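You operate a simulated robot arm through the tools that you are given. There is no shell and no other tool.

The job below is to be done with a simulated robot arm. You get a single attempt, and the scene is never put back.

Task
Spray the brackets in the cabinet with the SPRAY button and scrap the cracked one.
Fine: it goes into the red scrap bin; shut the drawer again, fingers clear.

The check looks at the end state, three seconds after you hand in, the way a careful person would. Anything else that was tipped, shoved, dropped, spilled or broken makes it a failure.

Robot
A 6-joint arm with a fingered hand, fixed in place. Base frame: the origin is on the floor under the middle of its stand, x ahead of it, y to its left, z up. Readings come in mm, degrees, newtons and seconds.
With the tool pointing down near the work surface it reaches from about 300 to 700 mm from the base axis. Its first joint turns from -166.0 to 166.0 degrees. Payload 4 kg.
Tool frame: the origin (TCP) lies between the finger pads and is the grasp point; the fingertips stand 22 mm ahead of it; z points along the fingers, y is the line along which they close. The gripper opens to 112 mm; its body begins 60 mm behind the TCP. The gripper is a hand of 4 fingers: y runs from the thumb to the fingers, the wrist lies at [0, 0, -218] in the tool frame, and closing takes about 1.5 s.
Orientation is that of the tool frame in the base frame, as a unit quaternion [x, y, z, w]. With the fingers straight down and closing along the base's y, the tool's x points along the base's -x, its y along +y and its z along -z.

Tools
- The arm moves only by the tool servo_tool. Its arguments are lists of equal length, an entry for each row: "travel": the shift along the tool's x, y, z in units of 150 mm (1.0 is 150 mm), a list of three; "turn": the turn, a rotation vector about the tool's x, y, z in units of 180 degrees (1.0 is 180 degrees), a list of three. In form: {"travel": [[dx, dy, dz], ...], "turn": [[ax, ay, az], ...]}. A call has 1 to 20 rows; each row is the pose to reach, as a shift and turn from the pose commanded when the call began, along the tool's axes at that moment. "gripper" is the gripper command, from -1 (fully open) to 1 (shut), values between in proportion, set as the call begins (left out, the last holds). A call with a number of a shift or a turn outside -1 to 1 is refused whole. Each row takes 0.2 s and may step no farther than 50 mm and 8.6 degrees from the row before; otherwise, or with a gripper value out of range, the whole call is refused. A pose out of reach is approached as far as the arm can. The call stops where the force on the tool passes 40 N (or 10 N more than at its start, if that is more) or the arm is blocked; 0.2 s more then pass. The fingers move at their own pace (about 45 mm/s each) and stop on an object; they squeeze with about 30 N. The grip force told is the motor's: it shows also when the fingers shut on nothing. Time passes only in rows, and 0.2 s behind the last, so rows that repeat a pose let the fingers close. The reply holds the time, the measured pose of the TCP, the force on the tool along the base axes, the opening and the grip force, in the units named above and with some noise, with the torque about the TCP (base axes, N m) and any sound that the robot's microphone picked up.
- Cameras (640 x 400 px; columns grow to the right, rows downward): "scene" is fixed at [48.6, 505.5, 1451.7]; the picture's right is [-0.69, -0.72, 0.00], its down [-0.29, 0.27, -0.92] and it looks along [0.66, -0.63, -0.40] (base axes); focal length 278 px, centre (320, 200). "wrist" rides on the gripper at [69, 4, -83] in the tool frame; the picture's right is [-0.06, 1.00, 0.00], its down [-0.76, -0.05, -0.64] and it looks along [-0.64, -0.04, 0.77] (tool axes); focal length 243 px, centre (320, 200). There is no depth. A picture from a camera that has moved, and an enlarged one, comes with that camera's place and axes in the base frame and with its lens. The place of the scene camera against the robot may be out by one fixed shift of up to 18 mm in any direction.
- camera(camera): a new picture of that camera. It takes no simulated time.
- move_fingers(finger1, finger2, finger3, thumb_bend): sets how far each is bent, from 0 (flat) to 1 (curled in); at 0.3 the hand is open as for a grip, at 0.7 the pads meet at the TCP. One left out holds its place. A second passes; each finger stops where it meets its share of the squeeze, and holds until it gets a number again. A gripper value or a shape takes the hand back. It gives what a move gives, with no picture; readings hold the bend of each and the force on the fingers (four entries, about 0 where the hand has none), thumb and palm.
- preshape(shape): the hand has 4 fingers and takes this shape, open, in about a second: jaw (thumb against the fingers, like two jaws); tri (thumb and two fingers); tip (a fingertip pinch); poke (one finger out to press); point (the index stretched); flat (the hand flat); cup (the hand cupped); fist (a fist). The gripper value then closes the fingers along that shape, each until it touches; the sizes above hold for jaw. It gives what a move gives, with no picture.
- enlarge(camera, box): a new picture of the part [left, top, right, bottom] of that camera's present view, enlarged. It takes no simulated time.
- hand_in(): hands the job in; it is judged then, once.

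Places have to be worked out from the pictures, the camera data and where the tool is seen. Open the gripper and draw the arm clear of the work before you hand the job in, unless the task says otherwise.

The tools are called after "Request:" as a command line: name --argument value ..., lists and objects as JSON in quotes. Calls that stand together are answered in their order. servo_tool: Moves the arm, as the interface text tells. Its arguments: {"type":"object","properties":{"travel":{"type":"array","items":{"type":"array","items":{"type":"number"}}},"turn":{"type":"array","items":{"type":"array","items":{"type":"number"}}},"gripper":{"type":"number"}},"required":["travel","turn"]} The other tools are called the same way: preshape (shape) gives the hand a shape; move_fingers (finger1, finger2, finger3, thumb_bend) moves the fingers one by one; camera (camera) takes a picture; enlarge (camera, box) takes an enlarged picture of a part of a camera's view; hand_in () hands the job in.

At the start:

```text
t: 0.0
tcp_pos: [278.1, 172.1, 1319.3]
orientation: [0.0, 1.0, 0.0, 0.0]
contact_force: [0.5, 0.7, -0.4]
moment: [-0.01, 0.03, -0.02]
gripper_width: 111.9
grip_force: 0.1
shape: jaw
bend: [0.3, 0.3, 0.3, 0.3]
finger forces: [0.1, 0.0, 0.0, 0.0, 0.0, 0.0]
```

scene: 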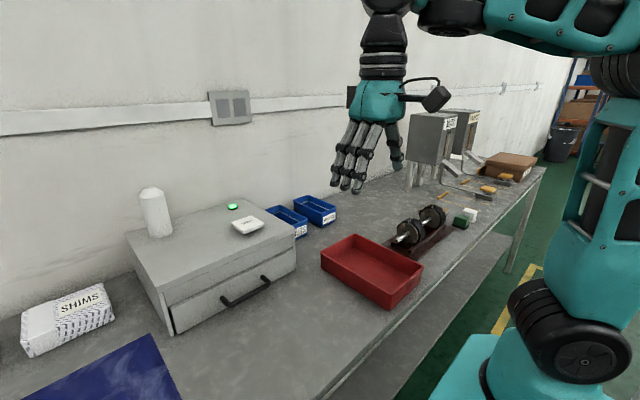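
wrist: 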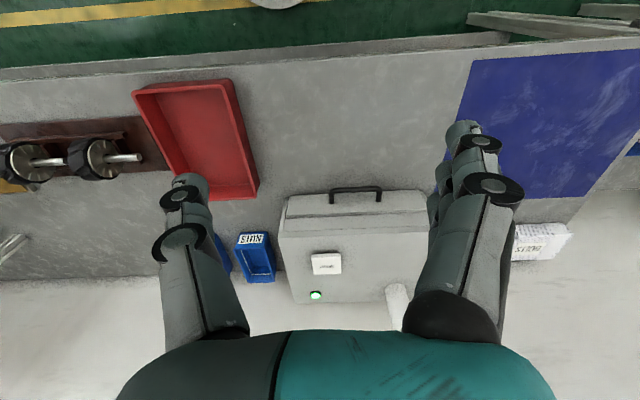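

I'll start by looking closer at the cabinet, the button and the bin before moving anything.

Request:
enlarge --camera "scene" --box '[100, 160, 340, 350]'

Request:
enlarge --camera "wrist" --box '[200, 160, 460, 340]'

Request:
enlarge --camera "scene" --box '[300, 180, 500, 320]'

```text
2.11 times, centred on (220, 255) of scene
camera zoom: at [48.6, 505.5, 1451.7], right [-0.69, -0.72, 0.0], down [-0.29, 0.27, -0.92], along [0.66, -0.63, -0.4], focal length 584 px, centre (530, 84)
```

zoom: 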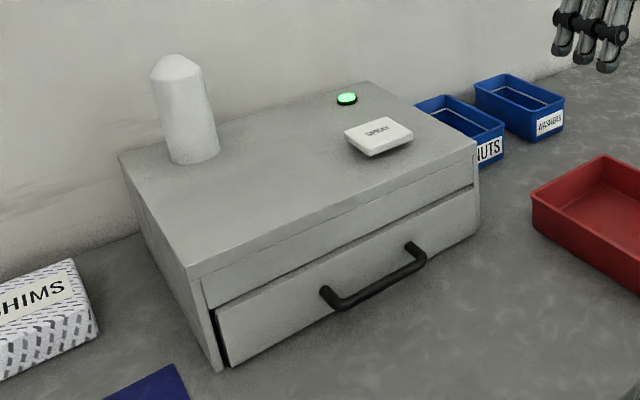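

```text
2.22 times, centred on (330, 250) of wrist
camera zoom: at [208.7, 176.1, 1403.8], right [0.06, 1.0, 0.0], down [0.76, -0.05, 0.64], along [0.64, -0.04, -0.77], focal length 539 px, centre (298, 89)
```

zoom: 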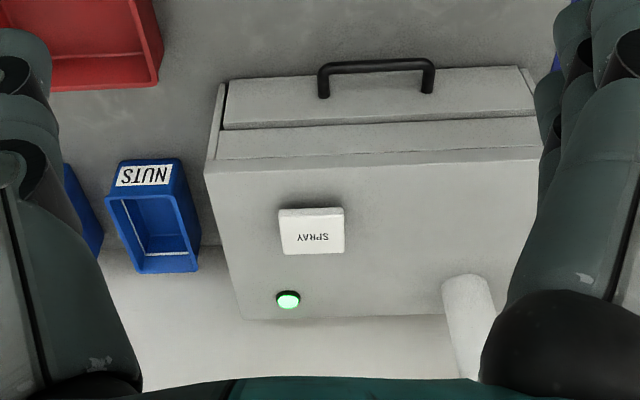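

```text
2.86 times, centred on (400, 250) of scene
camera zoom: at [48.6, 505.5, 1451.7], right [-0.69, -0.72, 0.0], down [-0.29, 0.27, -0.92], along [0.66, -0.63, -0.4], focal length 793 px, centre (91, 57)
```

zoom: 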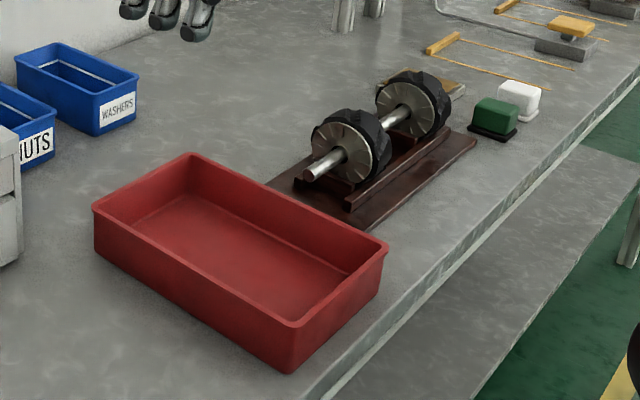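

The cabinet sits ahead at about x 610–800, y 50–330, with its top near z 1040 and the table near z 867. The drawer opens toward the robot. I'm moving the hand lower and forward in free air for a closer view.

Request:
servo_tool --travel '[[-0.2, 0, 0.2], [-0.4, 0, 0.4], [-0.6, 0, 0.6], [-0.6, 0, 0.6]]' --turn '[[0, 0, 0], [0, 0, 0], [0, 0, 0], [0, 0, 0]]'

```text
t: 1.0
tcp_pos: [367.3, 171.7, 1233.3]
orientation: [-0.001, 1.0, 0.0, -0.001]
contact_force: [0.6, 0.1, -0.2]
moment: [-0.01, -0.03, 0.0]
gripper_width: 111.9
grip_force: 0.0
shape: jaw
bend: [0.3, 0.3, 0.3, 0.3]
finger forces: [0.0, 0.0, 0.0, 0.0, 0.1, 0.0]
```

The move was clean; I'm now taking a new wrist and scene picture to measure places.

Request:
camera --camera "wrist"

Request:
camera --camera "scene"

```text
taken
camera wrist: at [296.9, 177.1, 1317.6], right [0.06, 1.0, 0.0], down [0.76, -0.05, 0.64], along [0.64, -0.04, -0.77], focal length 243 px, centre (320, 200)
```

wrist: 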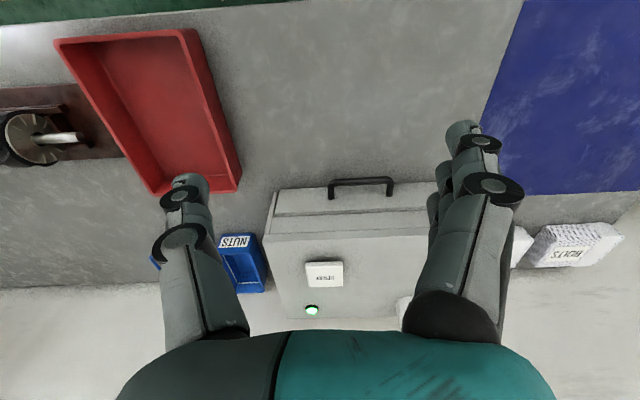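

```text
taken
```

scene: 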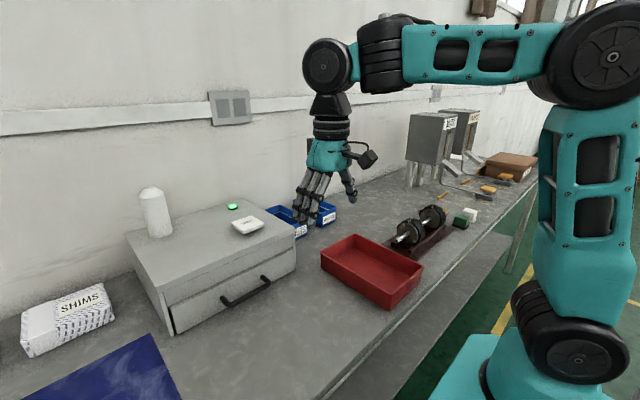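

The image centre looks through the TCP. I'll take the poke shape now, well clear of everything, to see where the pressing finger's tip sits.

Request:
preshape --shape "poke"

Request:
camera --camera "wrist"

Request:
enlarge --camera "scene" --box '[240, 80, 400, 280]'

```text
t: 1.9
tcp_pos: [366.4, 172.2, 1233.2]
orientation: [0.0, 1.0, 0.001, -0.001]
contact_force: [0.4, -0.6, 0.0]
moment: [-0.02, 0.01, 0.02]
gripper_width: 0.0
grip_force: 0.1
shape: poke
bend: [1.0, 1.0, 1.0, 0.47]
finger forces: [0.1, 0.0, 0.0, 0.0, 0.0, 0.0]
```

```text
taken
camera wrist: at [296.6, 177.1, 1317.9], right [0.06, 1.0, 0.0], down [0.76, -0.05, 0.64], along [0.64, -0.04, -0.77], focal length 243 px, centre (320, 200)
```

wrist: 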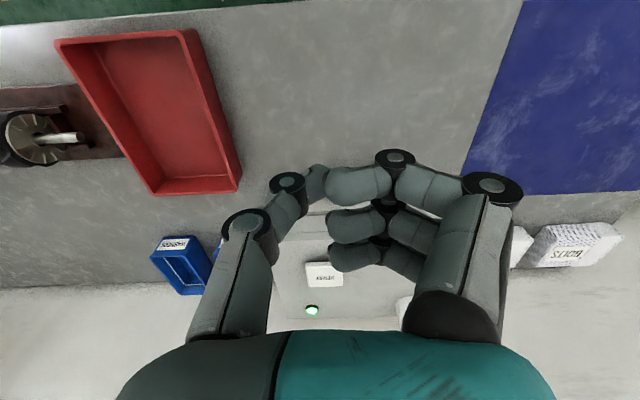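

```text
2.00 times, centred on (320, 180) of scene
camera zoom: at [48.6, 505.5, 1451.7], right [-0.69, -0.72, 0.0], down [-0.29, 0.27, -0.92], along [0.66, -0.63, -0.4], focal length 555 px, centre (320, 240)
```

zoom: 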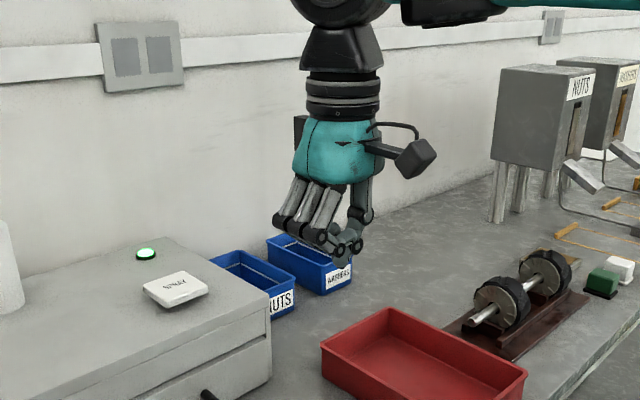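

Poke curls all three fingers with the thumb half bent, so nothing really stands out. I'll try the point shape and look again.

Request:
preshape --shape "point"

Request:
camera --camera "wrist"

Request:
enlarge --camera "scene" --box '[240, 80, 400, 280]'

```text
t: 2.8
tcp_pos: [366.9, 172.4, 1233.9]
orientation: [0.001, 1.0, 0.001, 0.0]
contact_force: [0.0, 0.4, 0.8]
moment: [-0.02, -0.01, -0.01]
gripper_width: 106.1
grip_force: 0.1
shape: point
bend: [0.31, 1.0, 1.0, 0.55]
finger forces: [0.1, 0.1, 0.1, 0.0, 0.1, 0.1]
```

```text
taken
camera wrist: at [296.6, 177.1, 1317.9], right [0.06, 1.0, 0.0], down [0.76, -0.05, 0.64], along [0.64, -0.04, -0.77], focal length 243 px, centre (320, 200)
```

wrist: 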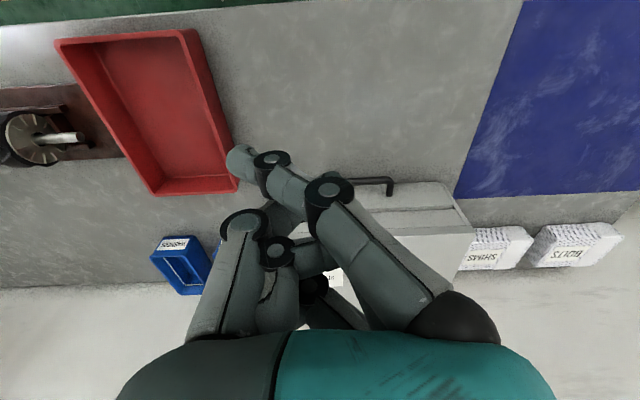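

```text
2.00 times, centred on (320, 180) of scene
camera zoom: at [48.6, 505.5, 1451.7], right [-0.69, -0.72, 0.0], down [-0.29, 0.27, -0.92], along [0.66, -0.63, -0.4], focal length 555 px, centre (320, 240)
```

zoom: 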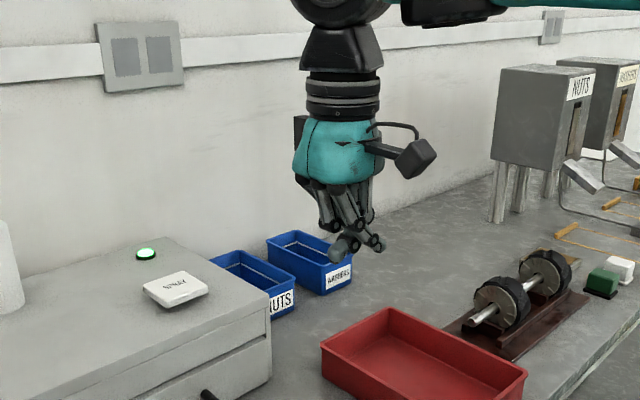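

In the point shape the index crosses over and hangs off to the side. The tip pinch may give a neater pressing point, so I'm checking that, closed.

Request:
preshape --shape "tip"

Request:
servo_tool --travel '[[0, 0, 0], [0, 0, 0], [0, 0, 0], [0, 0, 0], [0, 0, 0], [0, 0, 0], [0, 0, 0], [0, 0, 0]]' --turn '[[0, 0, 0], [0, 0, 0], [0, 0, 0], [0, 0, 0], [0, 0, 0], [0, 0, 0], [0, 0, 0], [0, 0, 0]]' --gripper 1

Request:
camera --camera "wrist"

Request:
enlarge --camera "scene" --box '[240, 80, 400, 280]'

```text
t: 3.7
tcp_pos: [366.0, 173.1, 1234.1]
orientation: [0.0, 1.0, 0.0, 0.0]
contact_force: [0.3, -1.0, 0.6]
moment: [-0.03, -0.01, -0.01]
gripper_width: 112.0
grip_force: 0.0
shape: tip
bend: [0.03, 0.3, 0.03, 0.3]
finger forces: [0.0, 0.0, 0.1, 0.0, 0.0, 0.0]
```

```text
t: 5.5
tcp_pos: [367.6, 171.7, 1234.8]
orientation: [-0.001, 1.0, 0.0, 0.0]
contact_force: [0.7, 0.1, -0.1]
moment: [0.02, 0.0, -0.01]
gripper_width: 0.0
grip_force: 29.9
shape: tip
bend: [0.21, 0.59, 0.21, 0.67]
finger forces: [0.0, 0.0, 0.0, 0.0, 0.0, 0.0]
```

```text
taken
camera wrist: at [296.6, 177.1, 1317.9], right [0.06, 1.0, 0.0], down [0.76, -0.05, 0.64], along [0.64, -0.04, -0.77], focal length 243 px, centre (320, 200)
```

wrist: 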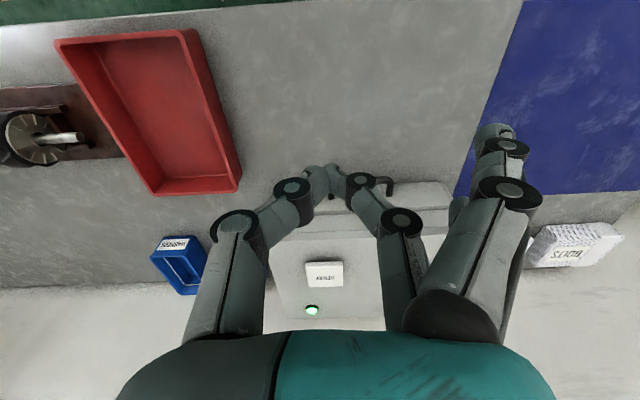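

```text
2.00 times, centred on (320, 180) of scene
camera zoom: at [48.6, 505.5, 1451.7], right [-0.69, -0.72, 0.0], down [-0.29, 0.27, -0.92], along [0.66, -0.63, -0.4], focal length 555 px, centre (320, 240)
```

zoom: 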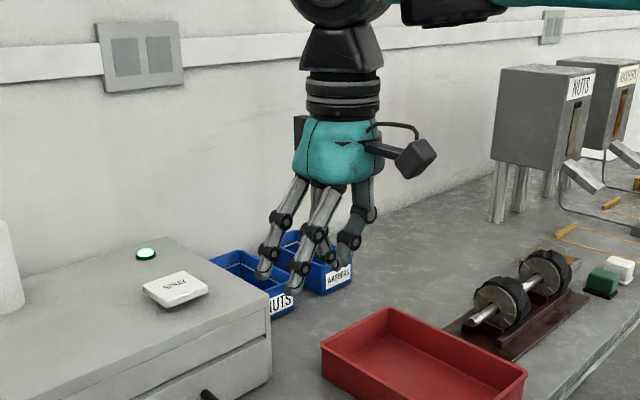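

The pinch uses finger 2 and the thumb, but fingers 1 and 3 hang out to the side and would touch first. I'll curl those two in and keep the pinch.

Request:
move_fingers --finger1 1.0 --finger2 0.6 --finger3 1.0 --thumb_bend 0.67

Request:
camera --camera "wrist"

Request:
enlarge --camera "scene" --box '[240, 80, 400, 280]'

```text
t: 6.5
tcp_pos: [366.1, 172.6, 1233.2]
orientation: [0.0, 1.0, 0.0, 0.0]
contact_force: [-0.4, -0.7, -0.3]
moment: [0.01, 0.03, 0.04]
gripper_width: 31.1
grip_force: 0.2
shape: fingers
bend: [1.0, 0.6, 1.0, 0.67]
finger forces: [0.1, 0.0, 0.1, 0.1, 0.0, 0.1]
```

```text
taken
camera wrist: at [296.6, 177.1, 1317.9], right [0.06, 1.0, 0.0], down [0.76, -0.05, 0.64], along [0.64, -0.04, -0.77], focal length 243 px, centre (320, 200)
```

wrist: 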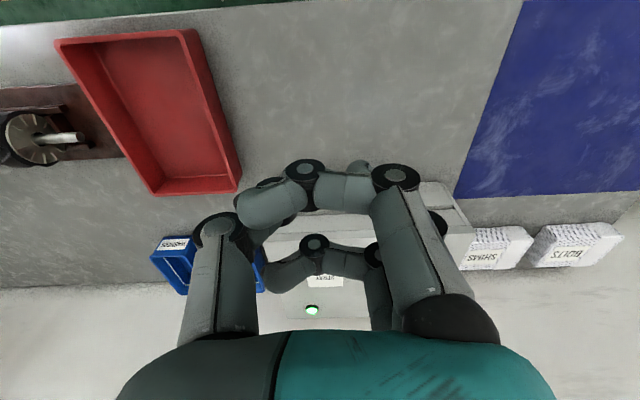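

```text
2.00 times, centred on (320, 180) of scene
camera zoom: at [48.6, 505.5, 1451.7], right [-0.69, -0.72, 0.0], down [-0.29, 0.27, -0.92], along [0.66, -0.63, -0.4], focal length 555 px, centre (320, 240)
```

zoom: 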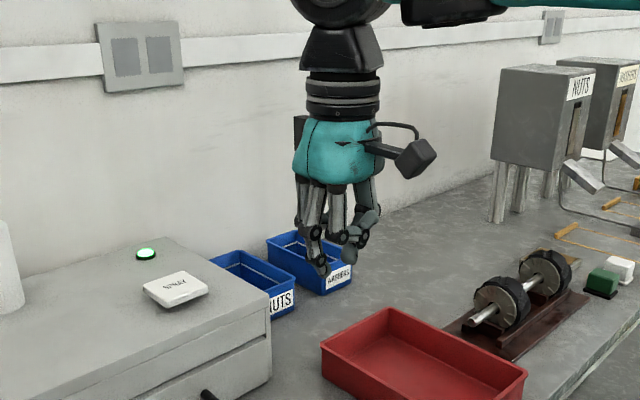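

Finger 2 now hangs lowest. I'll bring finger 2 and the thumb to 0.7 so their pads meet at the TCP, which puts the pressing tips about 22 mm straight below it.

Request:
move_fingers --finger1 1.0 --finger2 0.7 --finger3 1.0 --thumb_bend 0.7

Request:
enlarge --camera "scene" --box '[280, 120, 400, 220]'

Request:
camera --camera "wrist"

```text
t: 7.5
tcp_pos: [366.4, 172.5, 1234.2]
orientation: [0.0, 1.0, 0.0, 0.0]
contact_force: [0.5, 0.2, -0.5]
moment: [0.05, 0.02, 0.0]
gripper_width: 30.3
grip_force: 0.0
shape: fingers
bend: [1.0, 0.7, 1.0, 0.7]
finger forces: [0.1, 0.1, 0.0, 0.1, 0.0, 0.1]
```

```text
4.00 times, centred on (340, 170) of scene
camera zoom: at [48.6, 505.5, 1451.7], right [-0.69, -0.72, 0.0], down [-0.29, 0.27, -0.92], along [0.66, -0.63, -0.4], focal length 1111 px, centre (240, 320)
```

zoom: 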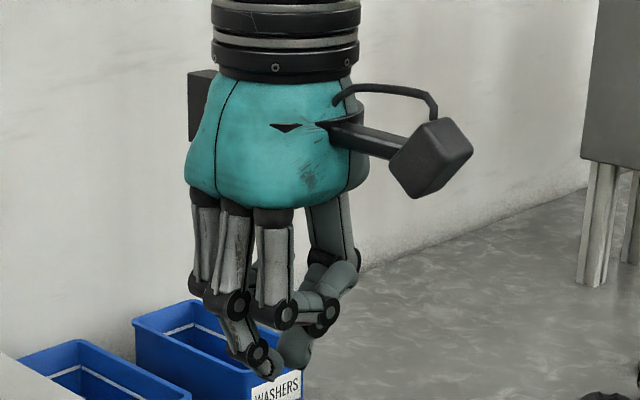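

```text
taken
camera wrist: at [296.6, 177.1, 1317.9], right [0.06, 1.0, 0.0], down [0.76, -0.05, 0.64], along [0.64, -0.04, -0.77], focal length 243 px, centre (320, 200)
```

wrist: 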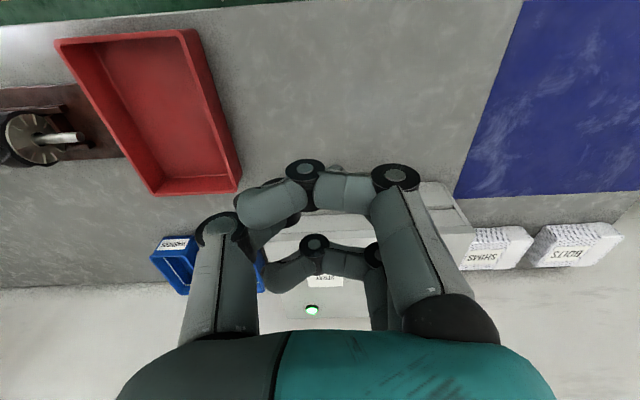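

Finger 2 and the thumb now form the lowest point. The scene camera shows the tip about 13 mm higher than it should be, so its stated place is roughly that much too high. The button is near (719, 158, 1040), and I'm moving towards a point above it.

Request:
servo_tool --travel '[[-0.25, -0.02, 0.08], [-0.5, -0.04, 0.16], [-0.75, -0.07, 0.24], [-1.0, -0.09, 0.32], [-1.0, -0.09, 0.32]]' --turn '[[0, 0, 0], [0, 0, 0], [0, 0, 0], [0, 0, 0], [0, 0, 0]]'

Request:
servo_tool --travel '[[-0.25, 0, 0.08], [-0.5, 0, 0.16], [-0.75, 0, 0.24], [-1.0, 0, 0.3], [-1.0, 0, 0.3]]' --turn '[[0, 0, 0], [0, 0, 0], [0, 0, 0], [0, 0, 0], [0, 0, 0]]'

Request:
camera --camera "scene"

Request:
camera --camera "wrist"

```text
t: 8.7
tcp_pos: [520.6, 157.8, 1181.6]
orientation: [-0.001, 1.0, 0.0, 0.001]
contact_force: [-0.5, -0.7, -0.2]
moment: [0.01, 0.01, 0.0]
gripper_width: 30.2
grip_force: 0.0
shape: fingers
bend: [1.0, 0.7, 1.0, 0.7]
finger forces: [0.0, 0.0, 0.0, 0.0, 0.0, 0.0]
```

```text
t: 9.9
tcp_pos: [638.4, 154.0, 1131.8]
orientation: [0.001, 1.0, 0.0, 0.0]
contact_force: [0.5, 0.0, 0.7]
moment: [0.0, 0.01, -0.04]
gripper_width: 30.4
grip_force: 0.1
shape: fingers
bend: [1.0, 0.7, 1.0, 0.7]
finger forces: [0.1, 0.0, 0.1, 0.1, 0.0, 0.0]
out of reach, approached as far as the arm can: row 4, 5
```

```text
taken
```

scene: 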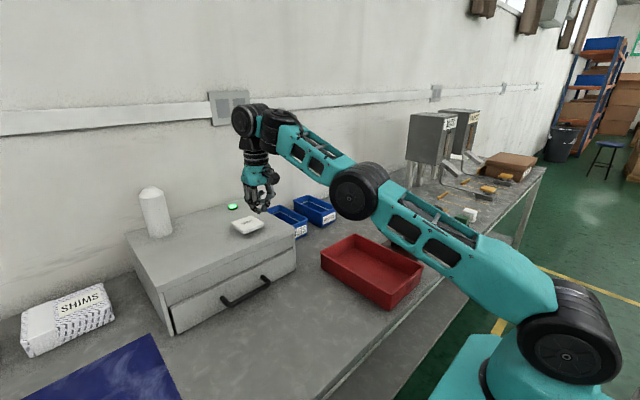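

```text
taken
camera wrist: at [568.9, 158.0, 1215.6], right [0.06, 1.0, 0.0], down [0.77, -0.05, 0.64], along [0.64, -0.04, -0.77], focal length 243 px, centre (320, 200)
```

wrist: 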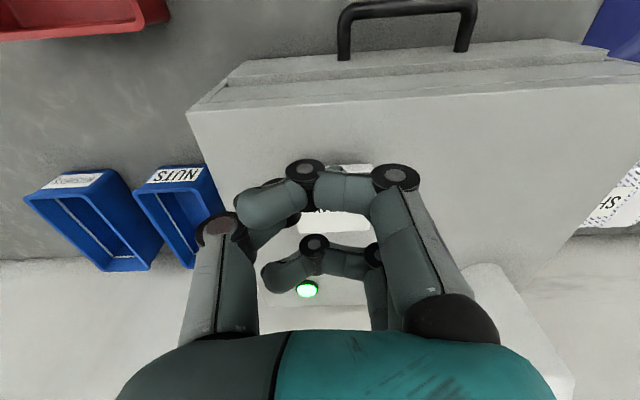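

The arm is fully stretched at x≈638 with the fingers straight down, about 80 mm short of the button. Tilting the tool forward 20° should give the extra reach, so I back off slightly and tilt in place.

Request:
servo_tool --travel '[[0.2, 0, 0], [0.2, 0, 0], [0.2, 0, 0], [0.2, 0, 0], [0.2, 0, 0]]' --turn '[[0, 0, 0], [0, -0.04, 0], [0, -0.08, 0], [0, -0.111, 0], [0, -0.111, 0]]'

```text
t: 11.1
tcp_pos: [610.9, 152.2, 1130.1]
orientation: [0.0, 0.985, -0.001, 0.175]
contact_force: [0.5, -0.6, -0.7]
moment: [0.0, 0.01, -0.03]
gripper_width: 30.2
grip_force: 0.0
shape: fingers
bend: [1.0, 0.7, 1.0, 0.7]
finger forces: [0.0, 0.0, 0.0, 0.0, 0.1, 0.0]
```

The tilt went as planned. Now I'm moving to put the tip about 60 mm above the estimated button centre, then I'll look.

Request:
servo_tool --travel '[[-0.2, 0.013, 0.095], [-0.4, 0.027, 0.19], [-0.605, 0.04, 0.286], [-0.605, 0.04, 0.286]]' --turn '[[0, 0, 0], [0, 0, 0], [0, 0, 0], [0, 0, 0]]'

Request:
enlarge --camera "scene" --box '[180, 140, 320, 260]'

Request:
camera --camera "wrist"

```text
t: 12.1
tcp_pos: [706.9, 159.8, 1121.0]
orientation: [0.0, 0.985, 0.001, 0.173]
contact_force: [0.3, 1.1, 0.1]
moment: [0.01, 0.01, -0.01]
gripper_width: 30.6
grip_force: 0.0
shape: fingers
bend: [1.0, 0.7, 1.0, 0.7]
finger forces: [0.1, 0.1, 0.1, 0.0, 0.0, 0.0]
```

```text
3.33 times, centred on (250, 200) of scene
camera zoom: at [48.6, 505.5, 1451.7], right [-0.69, -0.72, 0.0], down [-0.29, 0.27, -0.92], along [0.66, -0.63, -0.4], focal length 926 px, centre (553, 200)
```

zoom: 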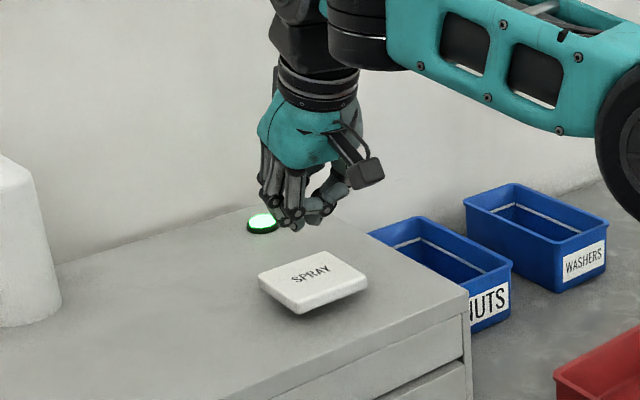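

```text
taken
camera wrist: at [612.7, 164.5, 1176.9], right [0.06, 1.0, 0.02], down [0.5, -0.05, 0.86], along [0.86, -0.04, -0.5], focal length 243 px, centre (320, 200)
```

wrist: 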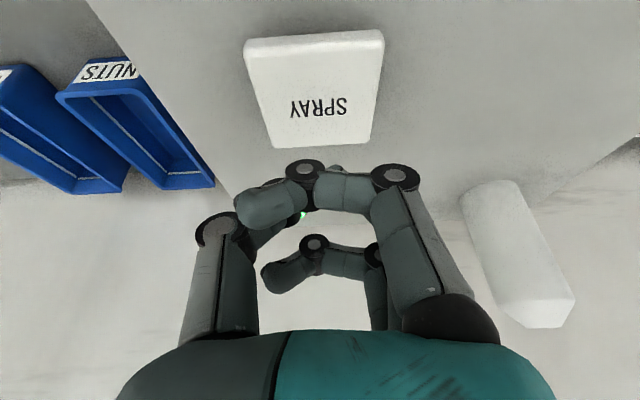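

The pad is about 75 mm square, centred near (718, 161) with its top at z≈1040, and the three sightlines agree. The tip is over it now, so I descend quickly at first and then in 3 mm steps.

Request:
servo_tool --travel '[[0.039, 0, 0.145], [0.078, 0, 0.29], [0.085, 0, 0.309], [0.092, 0, 0.328], [0.099, 0, 0.346], [0.106, 0, 0.365], [0.113, 0, 0.384]]' --turn '[[0, 0, 0], [0, 0, 0], [0, 0, 0], [0, 0, 0], [0, 0, 0], [0, 0, 0], [0, 0, 0]]'

Request:
enlarge --camera "scene" --box '[180, 140, 320, 260]'

```text
t: 13.7
tcp_pos: [712.6, 157.8, 1064.0]
orientation: [0.001, 0.984, 0.001, 0.178]
contact_force: [4.9, -2.4, 29.9]
moment: [-0.14, -0.25, 0.02]
gripper_width: 29.4
grip_force: 15.1
shape: fingers
bend: [1.0, 0.71, 1.0, 0.71]
finger forces: [0.0, 9.6, 0.0, 0.1, 20.5, 0.1]
heard: click
```

```text
3.33 times, centred on (250, 200) of scene
camera zoom: at [48.6, 505.5, 1451.7], right [-0.69, -0.72, 0.0], down [-0.29, 0.27, -0.92], along [0.66, -0.63, -0.4], focal length 926 px, centre (553, 200)
```

zoom: 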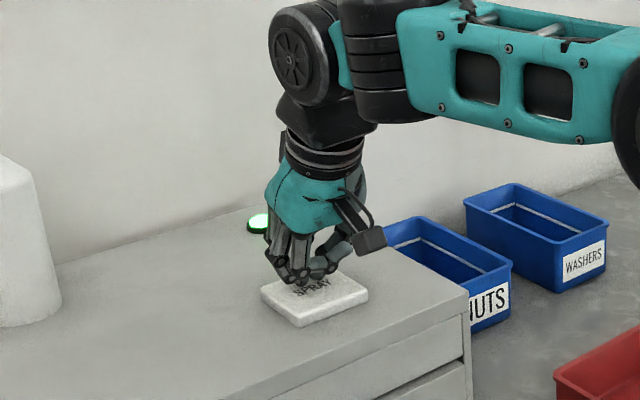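

A click was heard and the pad is pressed at about 30 N. I hold briefly, then lift straight off and watch the light and listen.

Request:
servo_tool --travel '[[0, 0, 0], [0, 0, 0], [-0.014, 0, -0.038], [-0.035, 0, -0.094], [-0.09, 0, -0.25], [-0.15, 0, -0.4], [-0.15, 0, -0.4]]' --turn '[[0, 0, 0], [0, 0, 0], [0, 0, 0], [0, 0, 0], [0, 0, 0], [0, 0, 0], [0, 0, 0]]'

Request:
enlarge --camera "scene" --box '[100, 140, 340, 340]'

Request:
camera --camera "wrist"

```text
t: 15.3
tcp_pos: [708.4, 164.0, 1120.5]
orientation: [-0.001, 0.985, 0.002, 0.172]
contact_force: [0.0, 0.9, 0.0]
moment: [0.0, -0.02, -0.03]
gripper_width: 30.5
grip_force: 0.1
shape: fingers
bend: [1.0, 0.7, 1.0, 0.7]
finger forces: [0.0, 0.1, 0.1, 0.0, 0.0, 0.0]
out of reach, approached as far as the arm can: row 6, 7
```

```text
2.00 times, centred on (220, 240) of scene
camera zoom: at [48.6, 505.5, 1451.7], right [-0.69, -0.72, 0.0], down [-0.29, 0.27, -0.92], along [0.66, -0.63, -0.4], focal length 555 px, centre (520, 120)
```

zoom: 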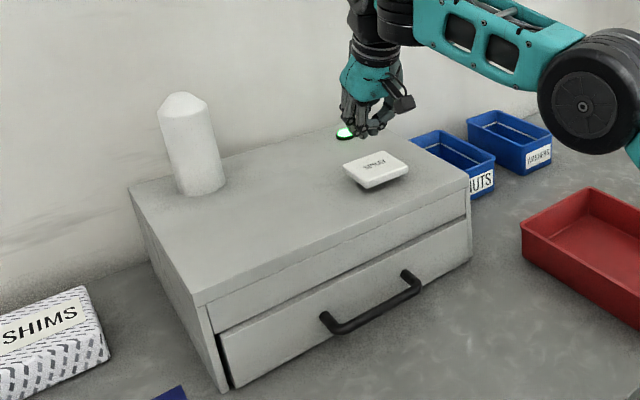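

```text
taken
camera wrist: at [613.5, 168.0, 1177.0], right [0.06, 1.0, 0.03], down [0.5, -0.05, 0.86], along [0.86, -0.04, -0.5], focal length 243 px, centre (320, 200)
```

wrist: 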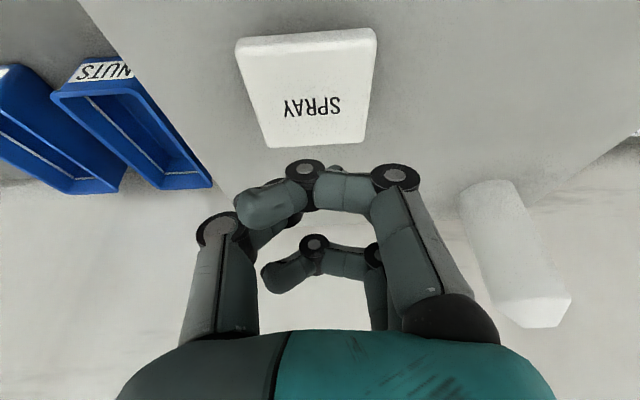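

The pad popped back up after the click, so the press registered. Next I retreat and straighten the tool to study the drawer handle.

Request:
servo_tool --travel '[[0.25, 0, -0.092], [0.5, 0, -0.184], [0.75, 0, -0.276], [0.938, 0, -0.345], [0.938, 0, -0.345]]' --turn '[[0, 0.037, 0], [0, 0.074, 0], [0, 0.111, 0], [0, 0.111, 0], [0, 0.111, 0]]'

Request:
servo_tool --travel '[[0.25, 0.1, 0], [0.5, 0.2, 0], [0.75, 0.3, 0], [1.0, 0.4, 0], [1.0, 0.4, 0]]' --turn '[[0, 0, 0], [0, 0, 0], [0, 0, 0], [0, 0, 0], [0, 0, 0]]' --gripper -1

Request:
camera --camera "wrist"

Request:
camera --camera "scene"

```text
t: 16.5
tcp_pos: [557.7, 162.6, 1123.0]
orientation: [0.0, 1.0, 0.0, 0.0]
contact_force: [0.3, -0.5, 0.2]
moment: [-0.03, 0.0, -0.01]
gripper_width: 30.4
grip_force: 0.1
shape: fingers
bend: [1.0, 0.7, 1.0, 0.7]
finger forces: [0.0, 0.1, 0.0, 0.0, 0.1, 0.0]
```

```text
t: 17.7
tcp_pos: [408.0, 225.1, 1120.7]
orientation: [0.0, 1.0, 0.0, 0.0]
contact_force: [0.3, -0.6, 0.6]
moment: [-0.01, -0.01, -0.04]
gripper_width: 106.4
grip_force: 0.0
shape: tip
bend: [0.03, 0.4, 0.03, 0.37]
finger forces: [0.0, 0.0, 0.0, 0.0, 0.0, 0.1]
```

```text
taken
camera wrist: at [338.3, 228.1, 1205.1], right [0.06, 1.0, 0.0], down [0.76, -0.05, 0.64], along [0.64, -0.04, -0.77], focal length 243 px, centre (320, 200)
```

wrist: 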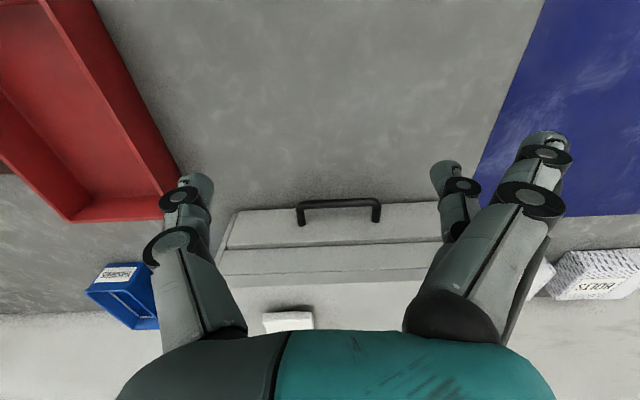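

```text
taken
```

scene: 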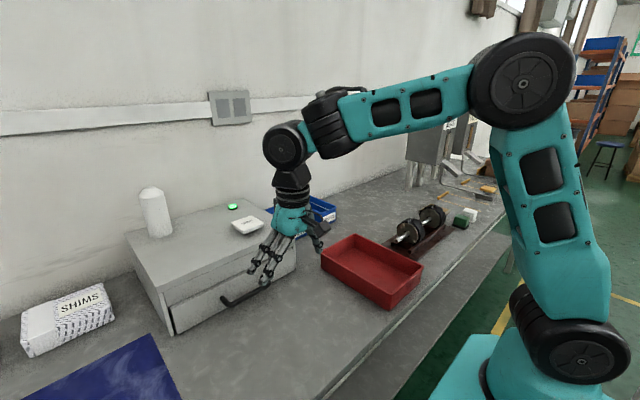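

The handle bar looks to be near (585, 240, 918), spanning y≈177–305 and standing about 40 mm off the drawer front. I'm zooming on it for a finer look at the gap and posts.

Request:
enlarge --camera "scene" --box '[160, 250, 300, 340]'

Request:
enlarge --camera "wrist" --box '[210, 170, 450, 320]'

```text
4.44 times, centred on (230, 295) of scene
camera zoom: at [48.6, 505.5, 1451.7], right [-0.69, -0.72, 0.0], down [-0.29, 0.27, -0.92], along [0.66, -0.63, -0.4], focal length 1234 px, centre (720, -222)
```

zoom: 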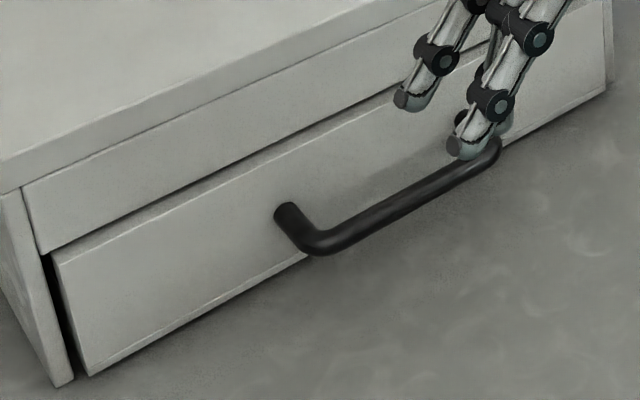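

```text
2.67 times, centred on (330, 245) of wrist
camera zoom: at [338.3, 228.1, 1205.1], right [0.06, 1.0, 0.0], down [0.76, -0.05, 0.64], along [0.64, -0.04, -0.77], focal length 647 px, centre (293, 80)
```

zoom: 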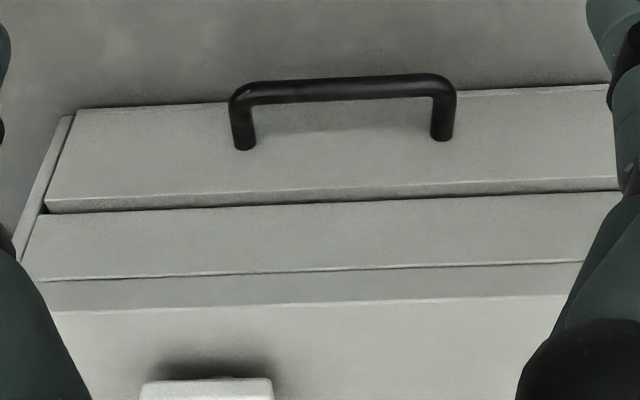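

Combining both cameras, the bar sits at about (591, 241, 910) with a gap of about 39 mm to the drawer front at x≈636. I plan to turn the hand 90° so the three fingers can drop into that gap as a hook, so I'm setting the jaw shape and rotating in free air.

Request:
preshape --shape "jaw"

Request:
servo_tool --travel '[[0, 0, 0], [0, 0, 0], [0, 0, 0], [0, 0, 0], [0, 0, 0], [0, 0, 0], [0, 0, 0], [0, 0, 0], [0, 0, 0], [0, 0, 0], [0, 0, 0], [0, 0, 0]]' --turn '[[0, 0, 0.0455], [0, 0, 0.091], [0, 0, 0.1365], [0, 0, 0.182], [0, 0, 0.2275], [0, 0, 0.273], [0, 0, 0.3185], [0, 0, 0.364], [0, 0, 0.4095], [0, 0, 0.455], [0, 0, 0.5], [0, 0, 0.5]]'

Request:
camera --camera "wrist"

```text
t: 18.6
tcp_pos: [408.4, 224.1, 1121.1]
orientation: [-0.001, 1.0, 0.0, 0.0]
contact_force: [0.5, -0.3, 0.1]
moment: [-0.02, -0.03, 0.02]
gripper_width: 111.6
grip_force: 0.0
shape: jaw
bend: [0.3, 0.3, 0.3, 0.3]
finger forces: [0.1, 0.0, 0.1, 0.1, 0.0, 0.0]
```

```text
t: 21.2
tcp_pos: [409.2, 224.7, 1121.6]
orientation: [0.708, 0.706, 0.001, 0.0]
contact_force: [-0.4, -0.3, -0.3]
moment: [-0.01, -0.03, -0.02]
gripper_width: 112.1
grip_force: 0.1
shape: jaw
bend: [0.3, 0.3, 0.3, 0.3]
finger forces: [0.1, 0.0, 0.0, 0.1, 0.0, 0.1]
```

```text
taken
camera wrist: at [411.9, 294.3, 1206.4], right [1.0, -0.07, 0.0], down [-0.05, -0.77, 0.64], along [-0.04, -0.64, -0.77], focal length 243 px, centre (320, 200)
```

wrist: 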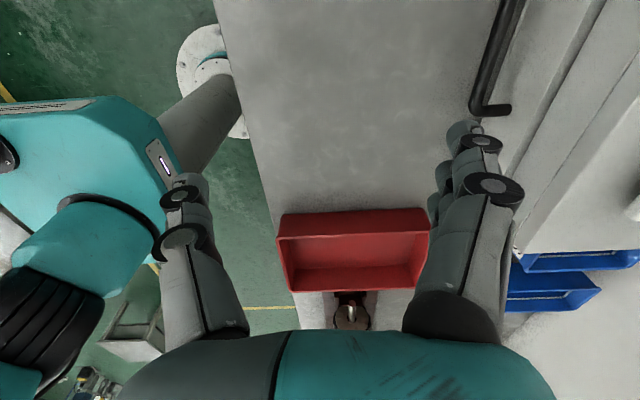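

The rotation worked: tool x now points to +y and the fingers are on the cabinet side. I'm moving closer and lower, still clear, to measure the gap from the side.

Request:
servo_tool --travel '[[0.036, 0.2, 0.18], [0.071, 0.4, 0.36], [0.107, 0.607, 0.54], [0.107, 0.607, 0.54]]' --turn '[[0, 0, 0], [0, 0, 0], [0, 0, 0], [0, 0, 0]]'

Request:
camera --camera "wrist"

Request:
enlarge --camera "scene" --box '[160, 190, 320, 340]'

```text
t: 22.2
tcp_pos: [498.6, 239.7, 1039.9]
orientation: [0.707, 0.708, 0.0, 0.0]
contact_force: [0.4, -0.5, 0.3]
moment: [-0.05, -0.03, 0.02]
gripper_width: 112.1
grip_force: 0.1
shape: jaw
bend: [0.3, 0.3, 0.3, 0.3]
finger forces: [0.0, 0.1, 0.1, 0.1, 0.0, 0.0]
```

```text
taken
camera wrist: at [502.5, 309.5, 1123.4], right [1.0, -0.06, 0.0], down [-0.05, -0.77, 0.64], along [-0.04, -0.64, -0.77], focal length 243 px, centre (320, 200)
```

wrist: 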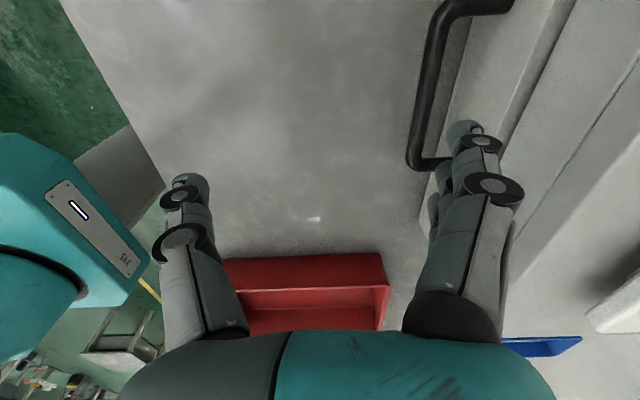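

```text
2.67 times, centred on (240, 265) of scene
camera zoom: at [48.6, 505.5, 1451.7], right [-0.69, -0.72, 0.0], down [-0.29, 0.27, -0.92], along [0.66, -0.63, -0.4], focal length 740 px, centre (533, 27)
```

zoom: 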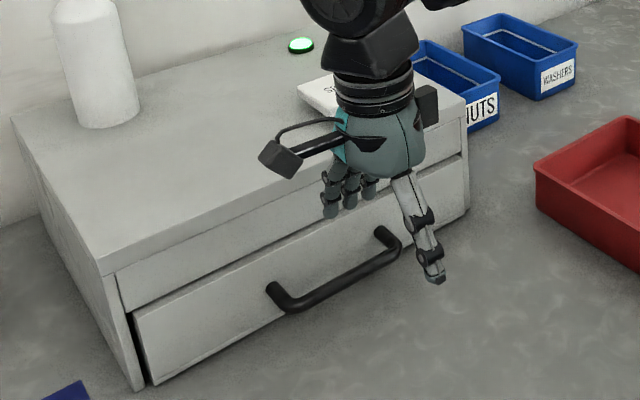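

From the side view the bar is at x≈588, z≈913, and the drawer front at x≈631. Putting the fingers at x≈612 (TCP x 546) leaves roughly 10 mm on each side, so I go there and descend gently.

Request:
servo_tool --travel '[[0.01, 0.16, 0.1], [0.02, 0.316, 0.2], [0.02, 0.316, 0.4], [0.02, 0.316, 0.4]]' --turn '[[0, 0, 0], [0, 0, 0], [0, 0, 0], [0, 0, 0]]'

Request:
camera --camera "wrist"

Request:
enlarge --camera "scene" --box '[160, 210, 320, 340]'

```text
t: 23.2
tcp_pos: [547.9, 245.3, 982.3]
orientation: [0.707, 0.707, 0.001, 0.0]
contact_force: [-0.6, 0.6, -1.1]
moment: [-0.01, 0.03, -0.03]
gripper_width: 112.0
grip_force: 0.1
shape: jaw
bend: [0.3, 0.3, 0.3, 0.3]
finger forces: [0.1, 0.0, 0.0, 0.0, 0.0, 0.0]
```

```text
taken
camera wrist: at [551.4, 313.9, 1066.7], right [1.0, -0.06, 0.0], down [-0.05, -0.77, 0.64], along [-0.04, -0.64, -0.77], focal length 243 px, centre (320, 200)
```

wrist: 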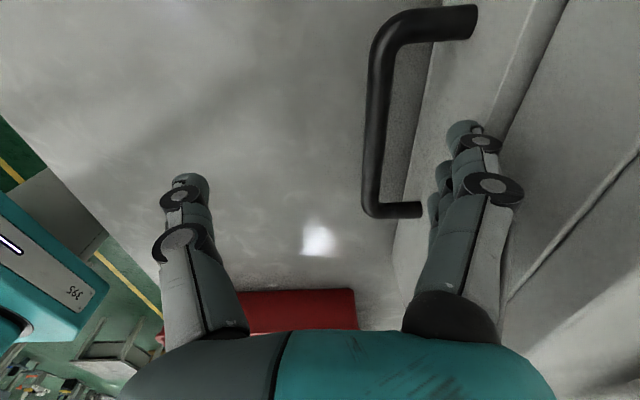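

```text
3.08 times, centred on (240, 275) of scene
camera zoom: at [48.6, 505.5, 1451.7], right [-0.69, -0.72, 0.0], down [-0.29, 0.27, -0.92], along [0.66, -0.63, -0.4], focal length 854 px, centre (566, -31)
```

zoom: 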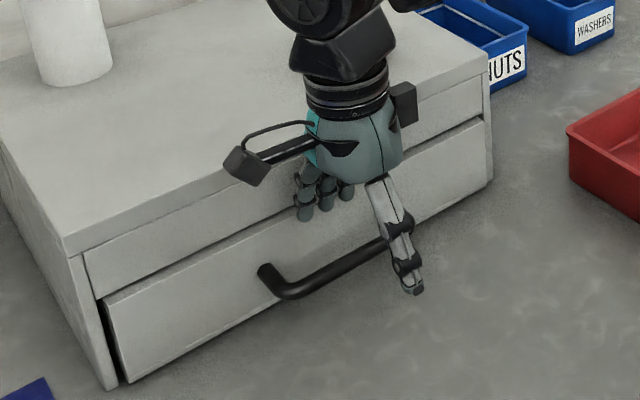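

This view agrees: bar centre x≈586, front face x≈629, fingers now at x≈613 directly above the gap. I lower the fingers to TCP z≈914, with a small 2 mm shift back.

Request:
servo_tool --travel '[[-0.01, -0.015, 0.1], [-0.015, -0.015, 0.2], [-0.015, -0.015, 0.3], [-0.015, -0.015, 0.38], [-0.015, -0.015, 0.453], [-0.015, -0.015, 0.453]]' --turn '[[0, 0, 0], [0, 0, 0], [0, 0, 0], [0, 0, 0], [0, 0, 0], [0, 0, 0]]'

Request:
camera --camera "wrist"

Request:
enlarge --camera "scene" --box '[160, 210, 320, 340]'

```text
t: 24.6
tcp_pos: [545.6, 239.9, 914.7]
orientation: [0.707, 0.707, 0.0, 0.0]
contact_force: [0.1, 0.1, 1.1]
moment: [-0.01, 0.04, -0.01]
gripper_width: 111.5
grip_force: 0.1
shape: jaw
bend: [0.3, 0.3, 0.3, 0.3]
finger forces: [0.0, 0.1, 0.0, 0.0, 0.0, 0.0]
```

```text
taken
camera wrist: at [549.6, 310.0, 998.3], right [1.0, -0.06, 0.0], down [-0.05, -0.77, 0.64], along [-0.04, -0.64, -0.77], focal length 243 px, centre (320, 200)
```

wrist: 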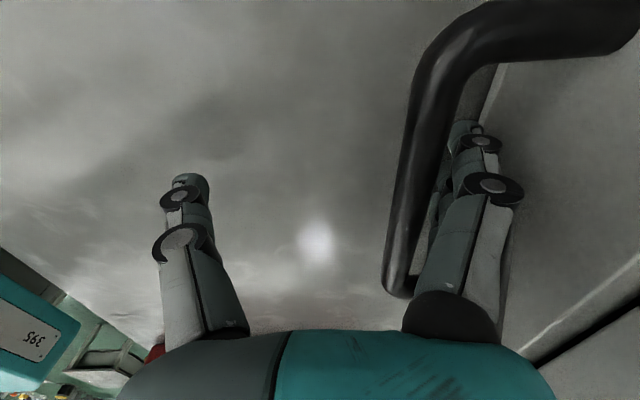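

```text
3.08 times, centred on (240, 275) of scene
camera zoom: at [48.6, 505.5, 1451.7], right [-0.69, -0.72, 0.0], down [-0.29, 0.27, -0.92], along [0.66, -0.63, -0.4], focal length 854 px, centre (566, -31)
```

zoom: 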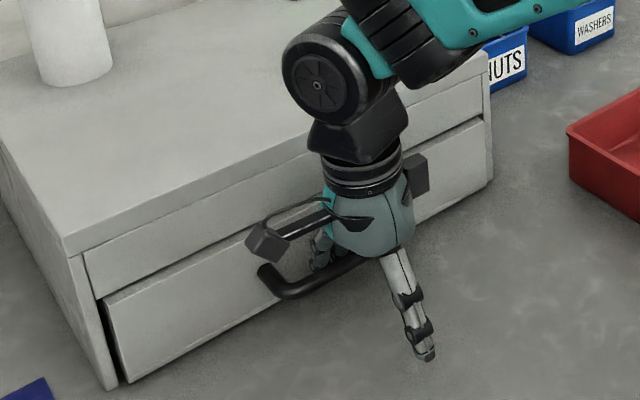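

The fingers sit behind the bar with no contact force. I close the hand so they hook the bar, then start a slow 30 mm pull toward the robot.

Request:
servo_tool --travel '[[0, 0, 0], [0, 0, 0], [0, 0, 0], [0, 0, 0], [0, 0, 0], [0, 0, 0], [0, 0, 0], [0, -0.04, 0], [0, -0.08, 0], [0, -0.12, 0], [0, -0.16, 0], [0, -0.2, 0]]' --turn '[[0, 0, 0], [0, 0, 0], [0, 0, 0], [0, 0, 0], [0, 0, 0], [0, 0, 0], [0, 0, 0], [0, 0, 0], [0, 0, 0], [0, 0, 0], [0, 0, 0], [0, 0, 0]]' --gripper 1

Request:
enlarge --camera "scene" --box '[160, 210, 320, 340]'

Request:
camera --camera "wrist"

```text
t: 27.2
tcp_pos: [513.6, 240.6, 912.6]
orientation: [0.707, 0.708, -0.001, 0.0]
contact_force: [1.3, -2.8, -0.4]
moment: [0.01, 0.02, -0.09]
gripper_width: 8.9
grip_force: 30.4
shape: jaw
bend: [0.77, 0.75, 0.77, 0.75]
finger forces: [1.9, 0.0, 1.7, 0.0, 8.4, 0.1]
```

```text
3.08 times, centred on (240, 275) of scene
camera zoom: at [48.6, 505.5, 1451.7], right [-0.69, -0.72, 0.0], down [-0.29, 0.27, -0.92], along [0.66, -0.63, -0.4], focal length 854 px, centre (566, -31)
```

zoom: 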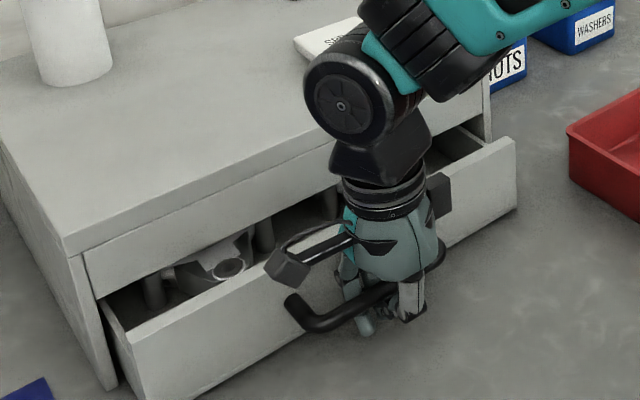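

```text
taken
camera wrist: at [518.0, 310.8, 996.7], right [1.0, -0.06, 0.0], down [-0.05, -0.76, 0.64], along [-0.04, -0.64, -0.77], focal length 243 px, centre (320, 200)
```

wrist: 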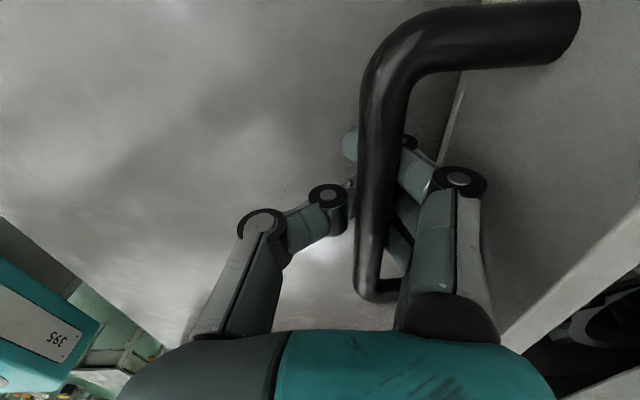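

The drawer slid open easily and brackets are showing inside. I keep pulling slowly with the bar held.

Request:
servo_tool --travel '[[0, -0.05, 0], [0, -0.1, 0], [0, -0.15, 0], [0, -0.2, 0], [0, -0.25, 0], [0, -0.3, 0], [0, -0.35, 0], [0, -0.4, 0], [0, -0.45, 0], [0, -0.5, 0], [0, -0.5, 0]]' --turn '[[0, 0, 0], [0, 0, 0], [0, 0, 0], [0, 0, 0], [0, 0, 0], [0, 0, 0], [0, 0, 0], [0, 0, 0], [0, 0, 0], [0, 0, 0], [0, 0, 0]]'

Request:
enlarge --camera "scene" --box '[140, 200, 340, 360]'

```text
t: 29.6
tcp_pos: [438.5, 240.8, 914.8]
orientation: [0.707, 0.707, 0.001, 0.0]
contact_force: [0.0, 2.3, -12.0]
moment: [-0.02, 0.25, 0.05]
gripper_width: 8.7
grip_force: 30.3
shape: jaw
bend: [0.77, 0.75, 0.77, 0.75]
finger forces: [3.0, 0.1, 2.6, 0.1, 12.1, 0.0]
```

```text
2.50 times, centred on (240, 280) of scene
camera zoom: at [48.6, 505.5, 1451.7], right [-0.69, -0.72, 0.0], down [-0.29, 0.27, -0.92], along [0.66, -0.63, -0.4], focal length 694 px, centre (520, 0)
```

zoom: 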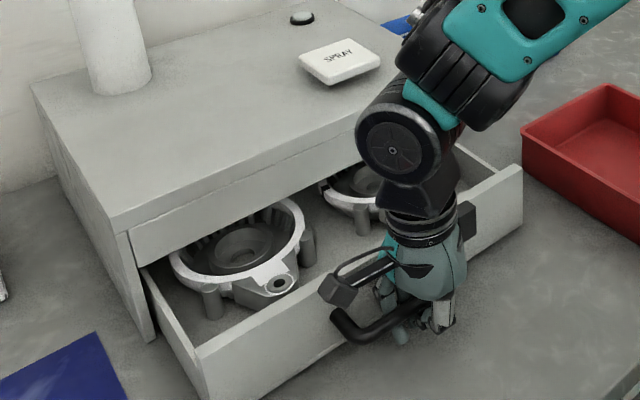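

About 140 mm open now; the green light went off, which fits an open drawer. I pull a little more so both brackets are fully exposed.

Request:
servo_tool --travel '[[0, -0.05, 0], [0, -0.1, 0], [0, -0.15, 0], [0, -0.2, 0], [0, -0.25, 0], [0, -0.3, 0], [0, -0.35, 0], [0, -0.4, 0], [0, -0.4, 0]]' --turn '[[0, 0, 0], [0, 0, 0], [0, 0, 0], [0, 0, 0], [0, 0, 0], [0, 0, 0], [0, 0, 0], [0, 0, 0], [0, 0, 0]]'

Request:
enlarge --camera "scene" --box '[140, 200, 340, 360]'

```text
t: 31.6
tcp_pos: [378.4, 241.4, 913.2]
orientation: [0.707, 0.707, 0.0, 0.0]
contact_force: [0.4, 2.8, -6.1]
moment: [0.0, 0.13, 0.07]
gripper_width: 8.7
grip_force: 29.5
shape: jaw
bend: [0.77, 0.75, 0.77, 0.75]
finger forces: [2.5, 0.0, 2.3, 0.0, 11.0, 0.0]
```

```text
2.50 times, centred on (240, 280) of scene
camera zoom: at [48.6, 505.5, 1451.7], right [-0.69, -0.72, 0.0], down [-0.29, 0.27, -0.92], along [0.66, -0.63, -0.4], focal length 694 px, centre (520, 0)
```

zoom: 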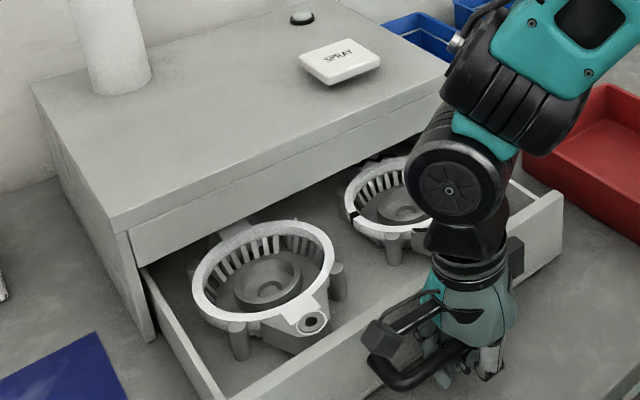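

The drawer is out by about 205 mm, with both castings exposed and coated white. I open the hand partway (about 85 mm) so the fingers clear both the bar and the drawer front, then lift straight up.

Request:
servo_tool --travel '[[0, 0, 0], [0, 0, 0], [0, 0, 0], [0, 0, 0], [0, 0, 0], [0, 0, 0]]' --turn '[[0, 0, 0], [0, 0, 0], [0, 0, 0], [0, 0, 0], [0, 0, 0], [0, 0, 0]]' --gripper -0.52

Request:
camera --camera "wrist"

```text
t: 33.0
tcp_pos: [378.3, 240.6, 914.1]
orientation: [0.707, 0.707, 0.0, 0.0]
contact_force: [-1.2, -0.7, -0.1]
moment: [0.02, -0.03, -0.04]
gripper_width: 84.7
grip_force: 0.0
shape: jaw
bend: [0.63, 0.63, 0.63, 0.59]
finger forces: [0.3, 0.4, 0.4, 0.0, 0.0, 0.0]
```

```text
taken
camera wrist: at [382.1, 310.3, 997.8], right [1.0, -0.06, 0.0], down [-0.05, -0.77, 0.64], along [-0.04, -0.64, -0.77], focal length 243 px, centre (320, 200)
```

wrist: 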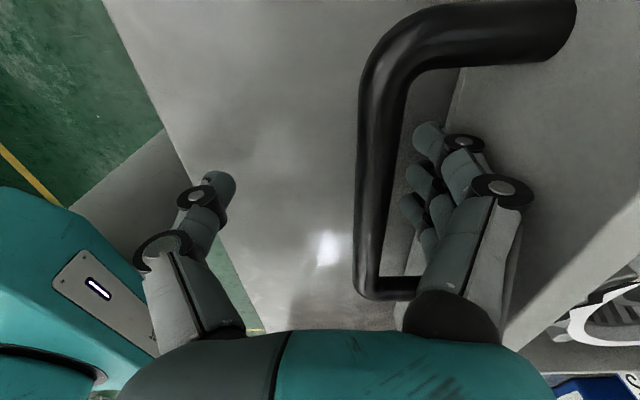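

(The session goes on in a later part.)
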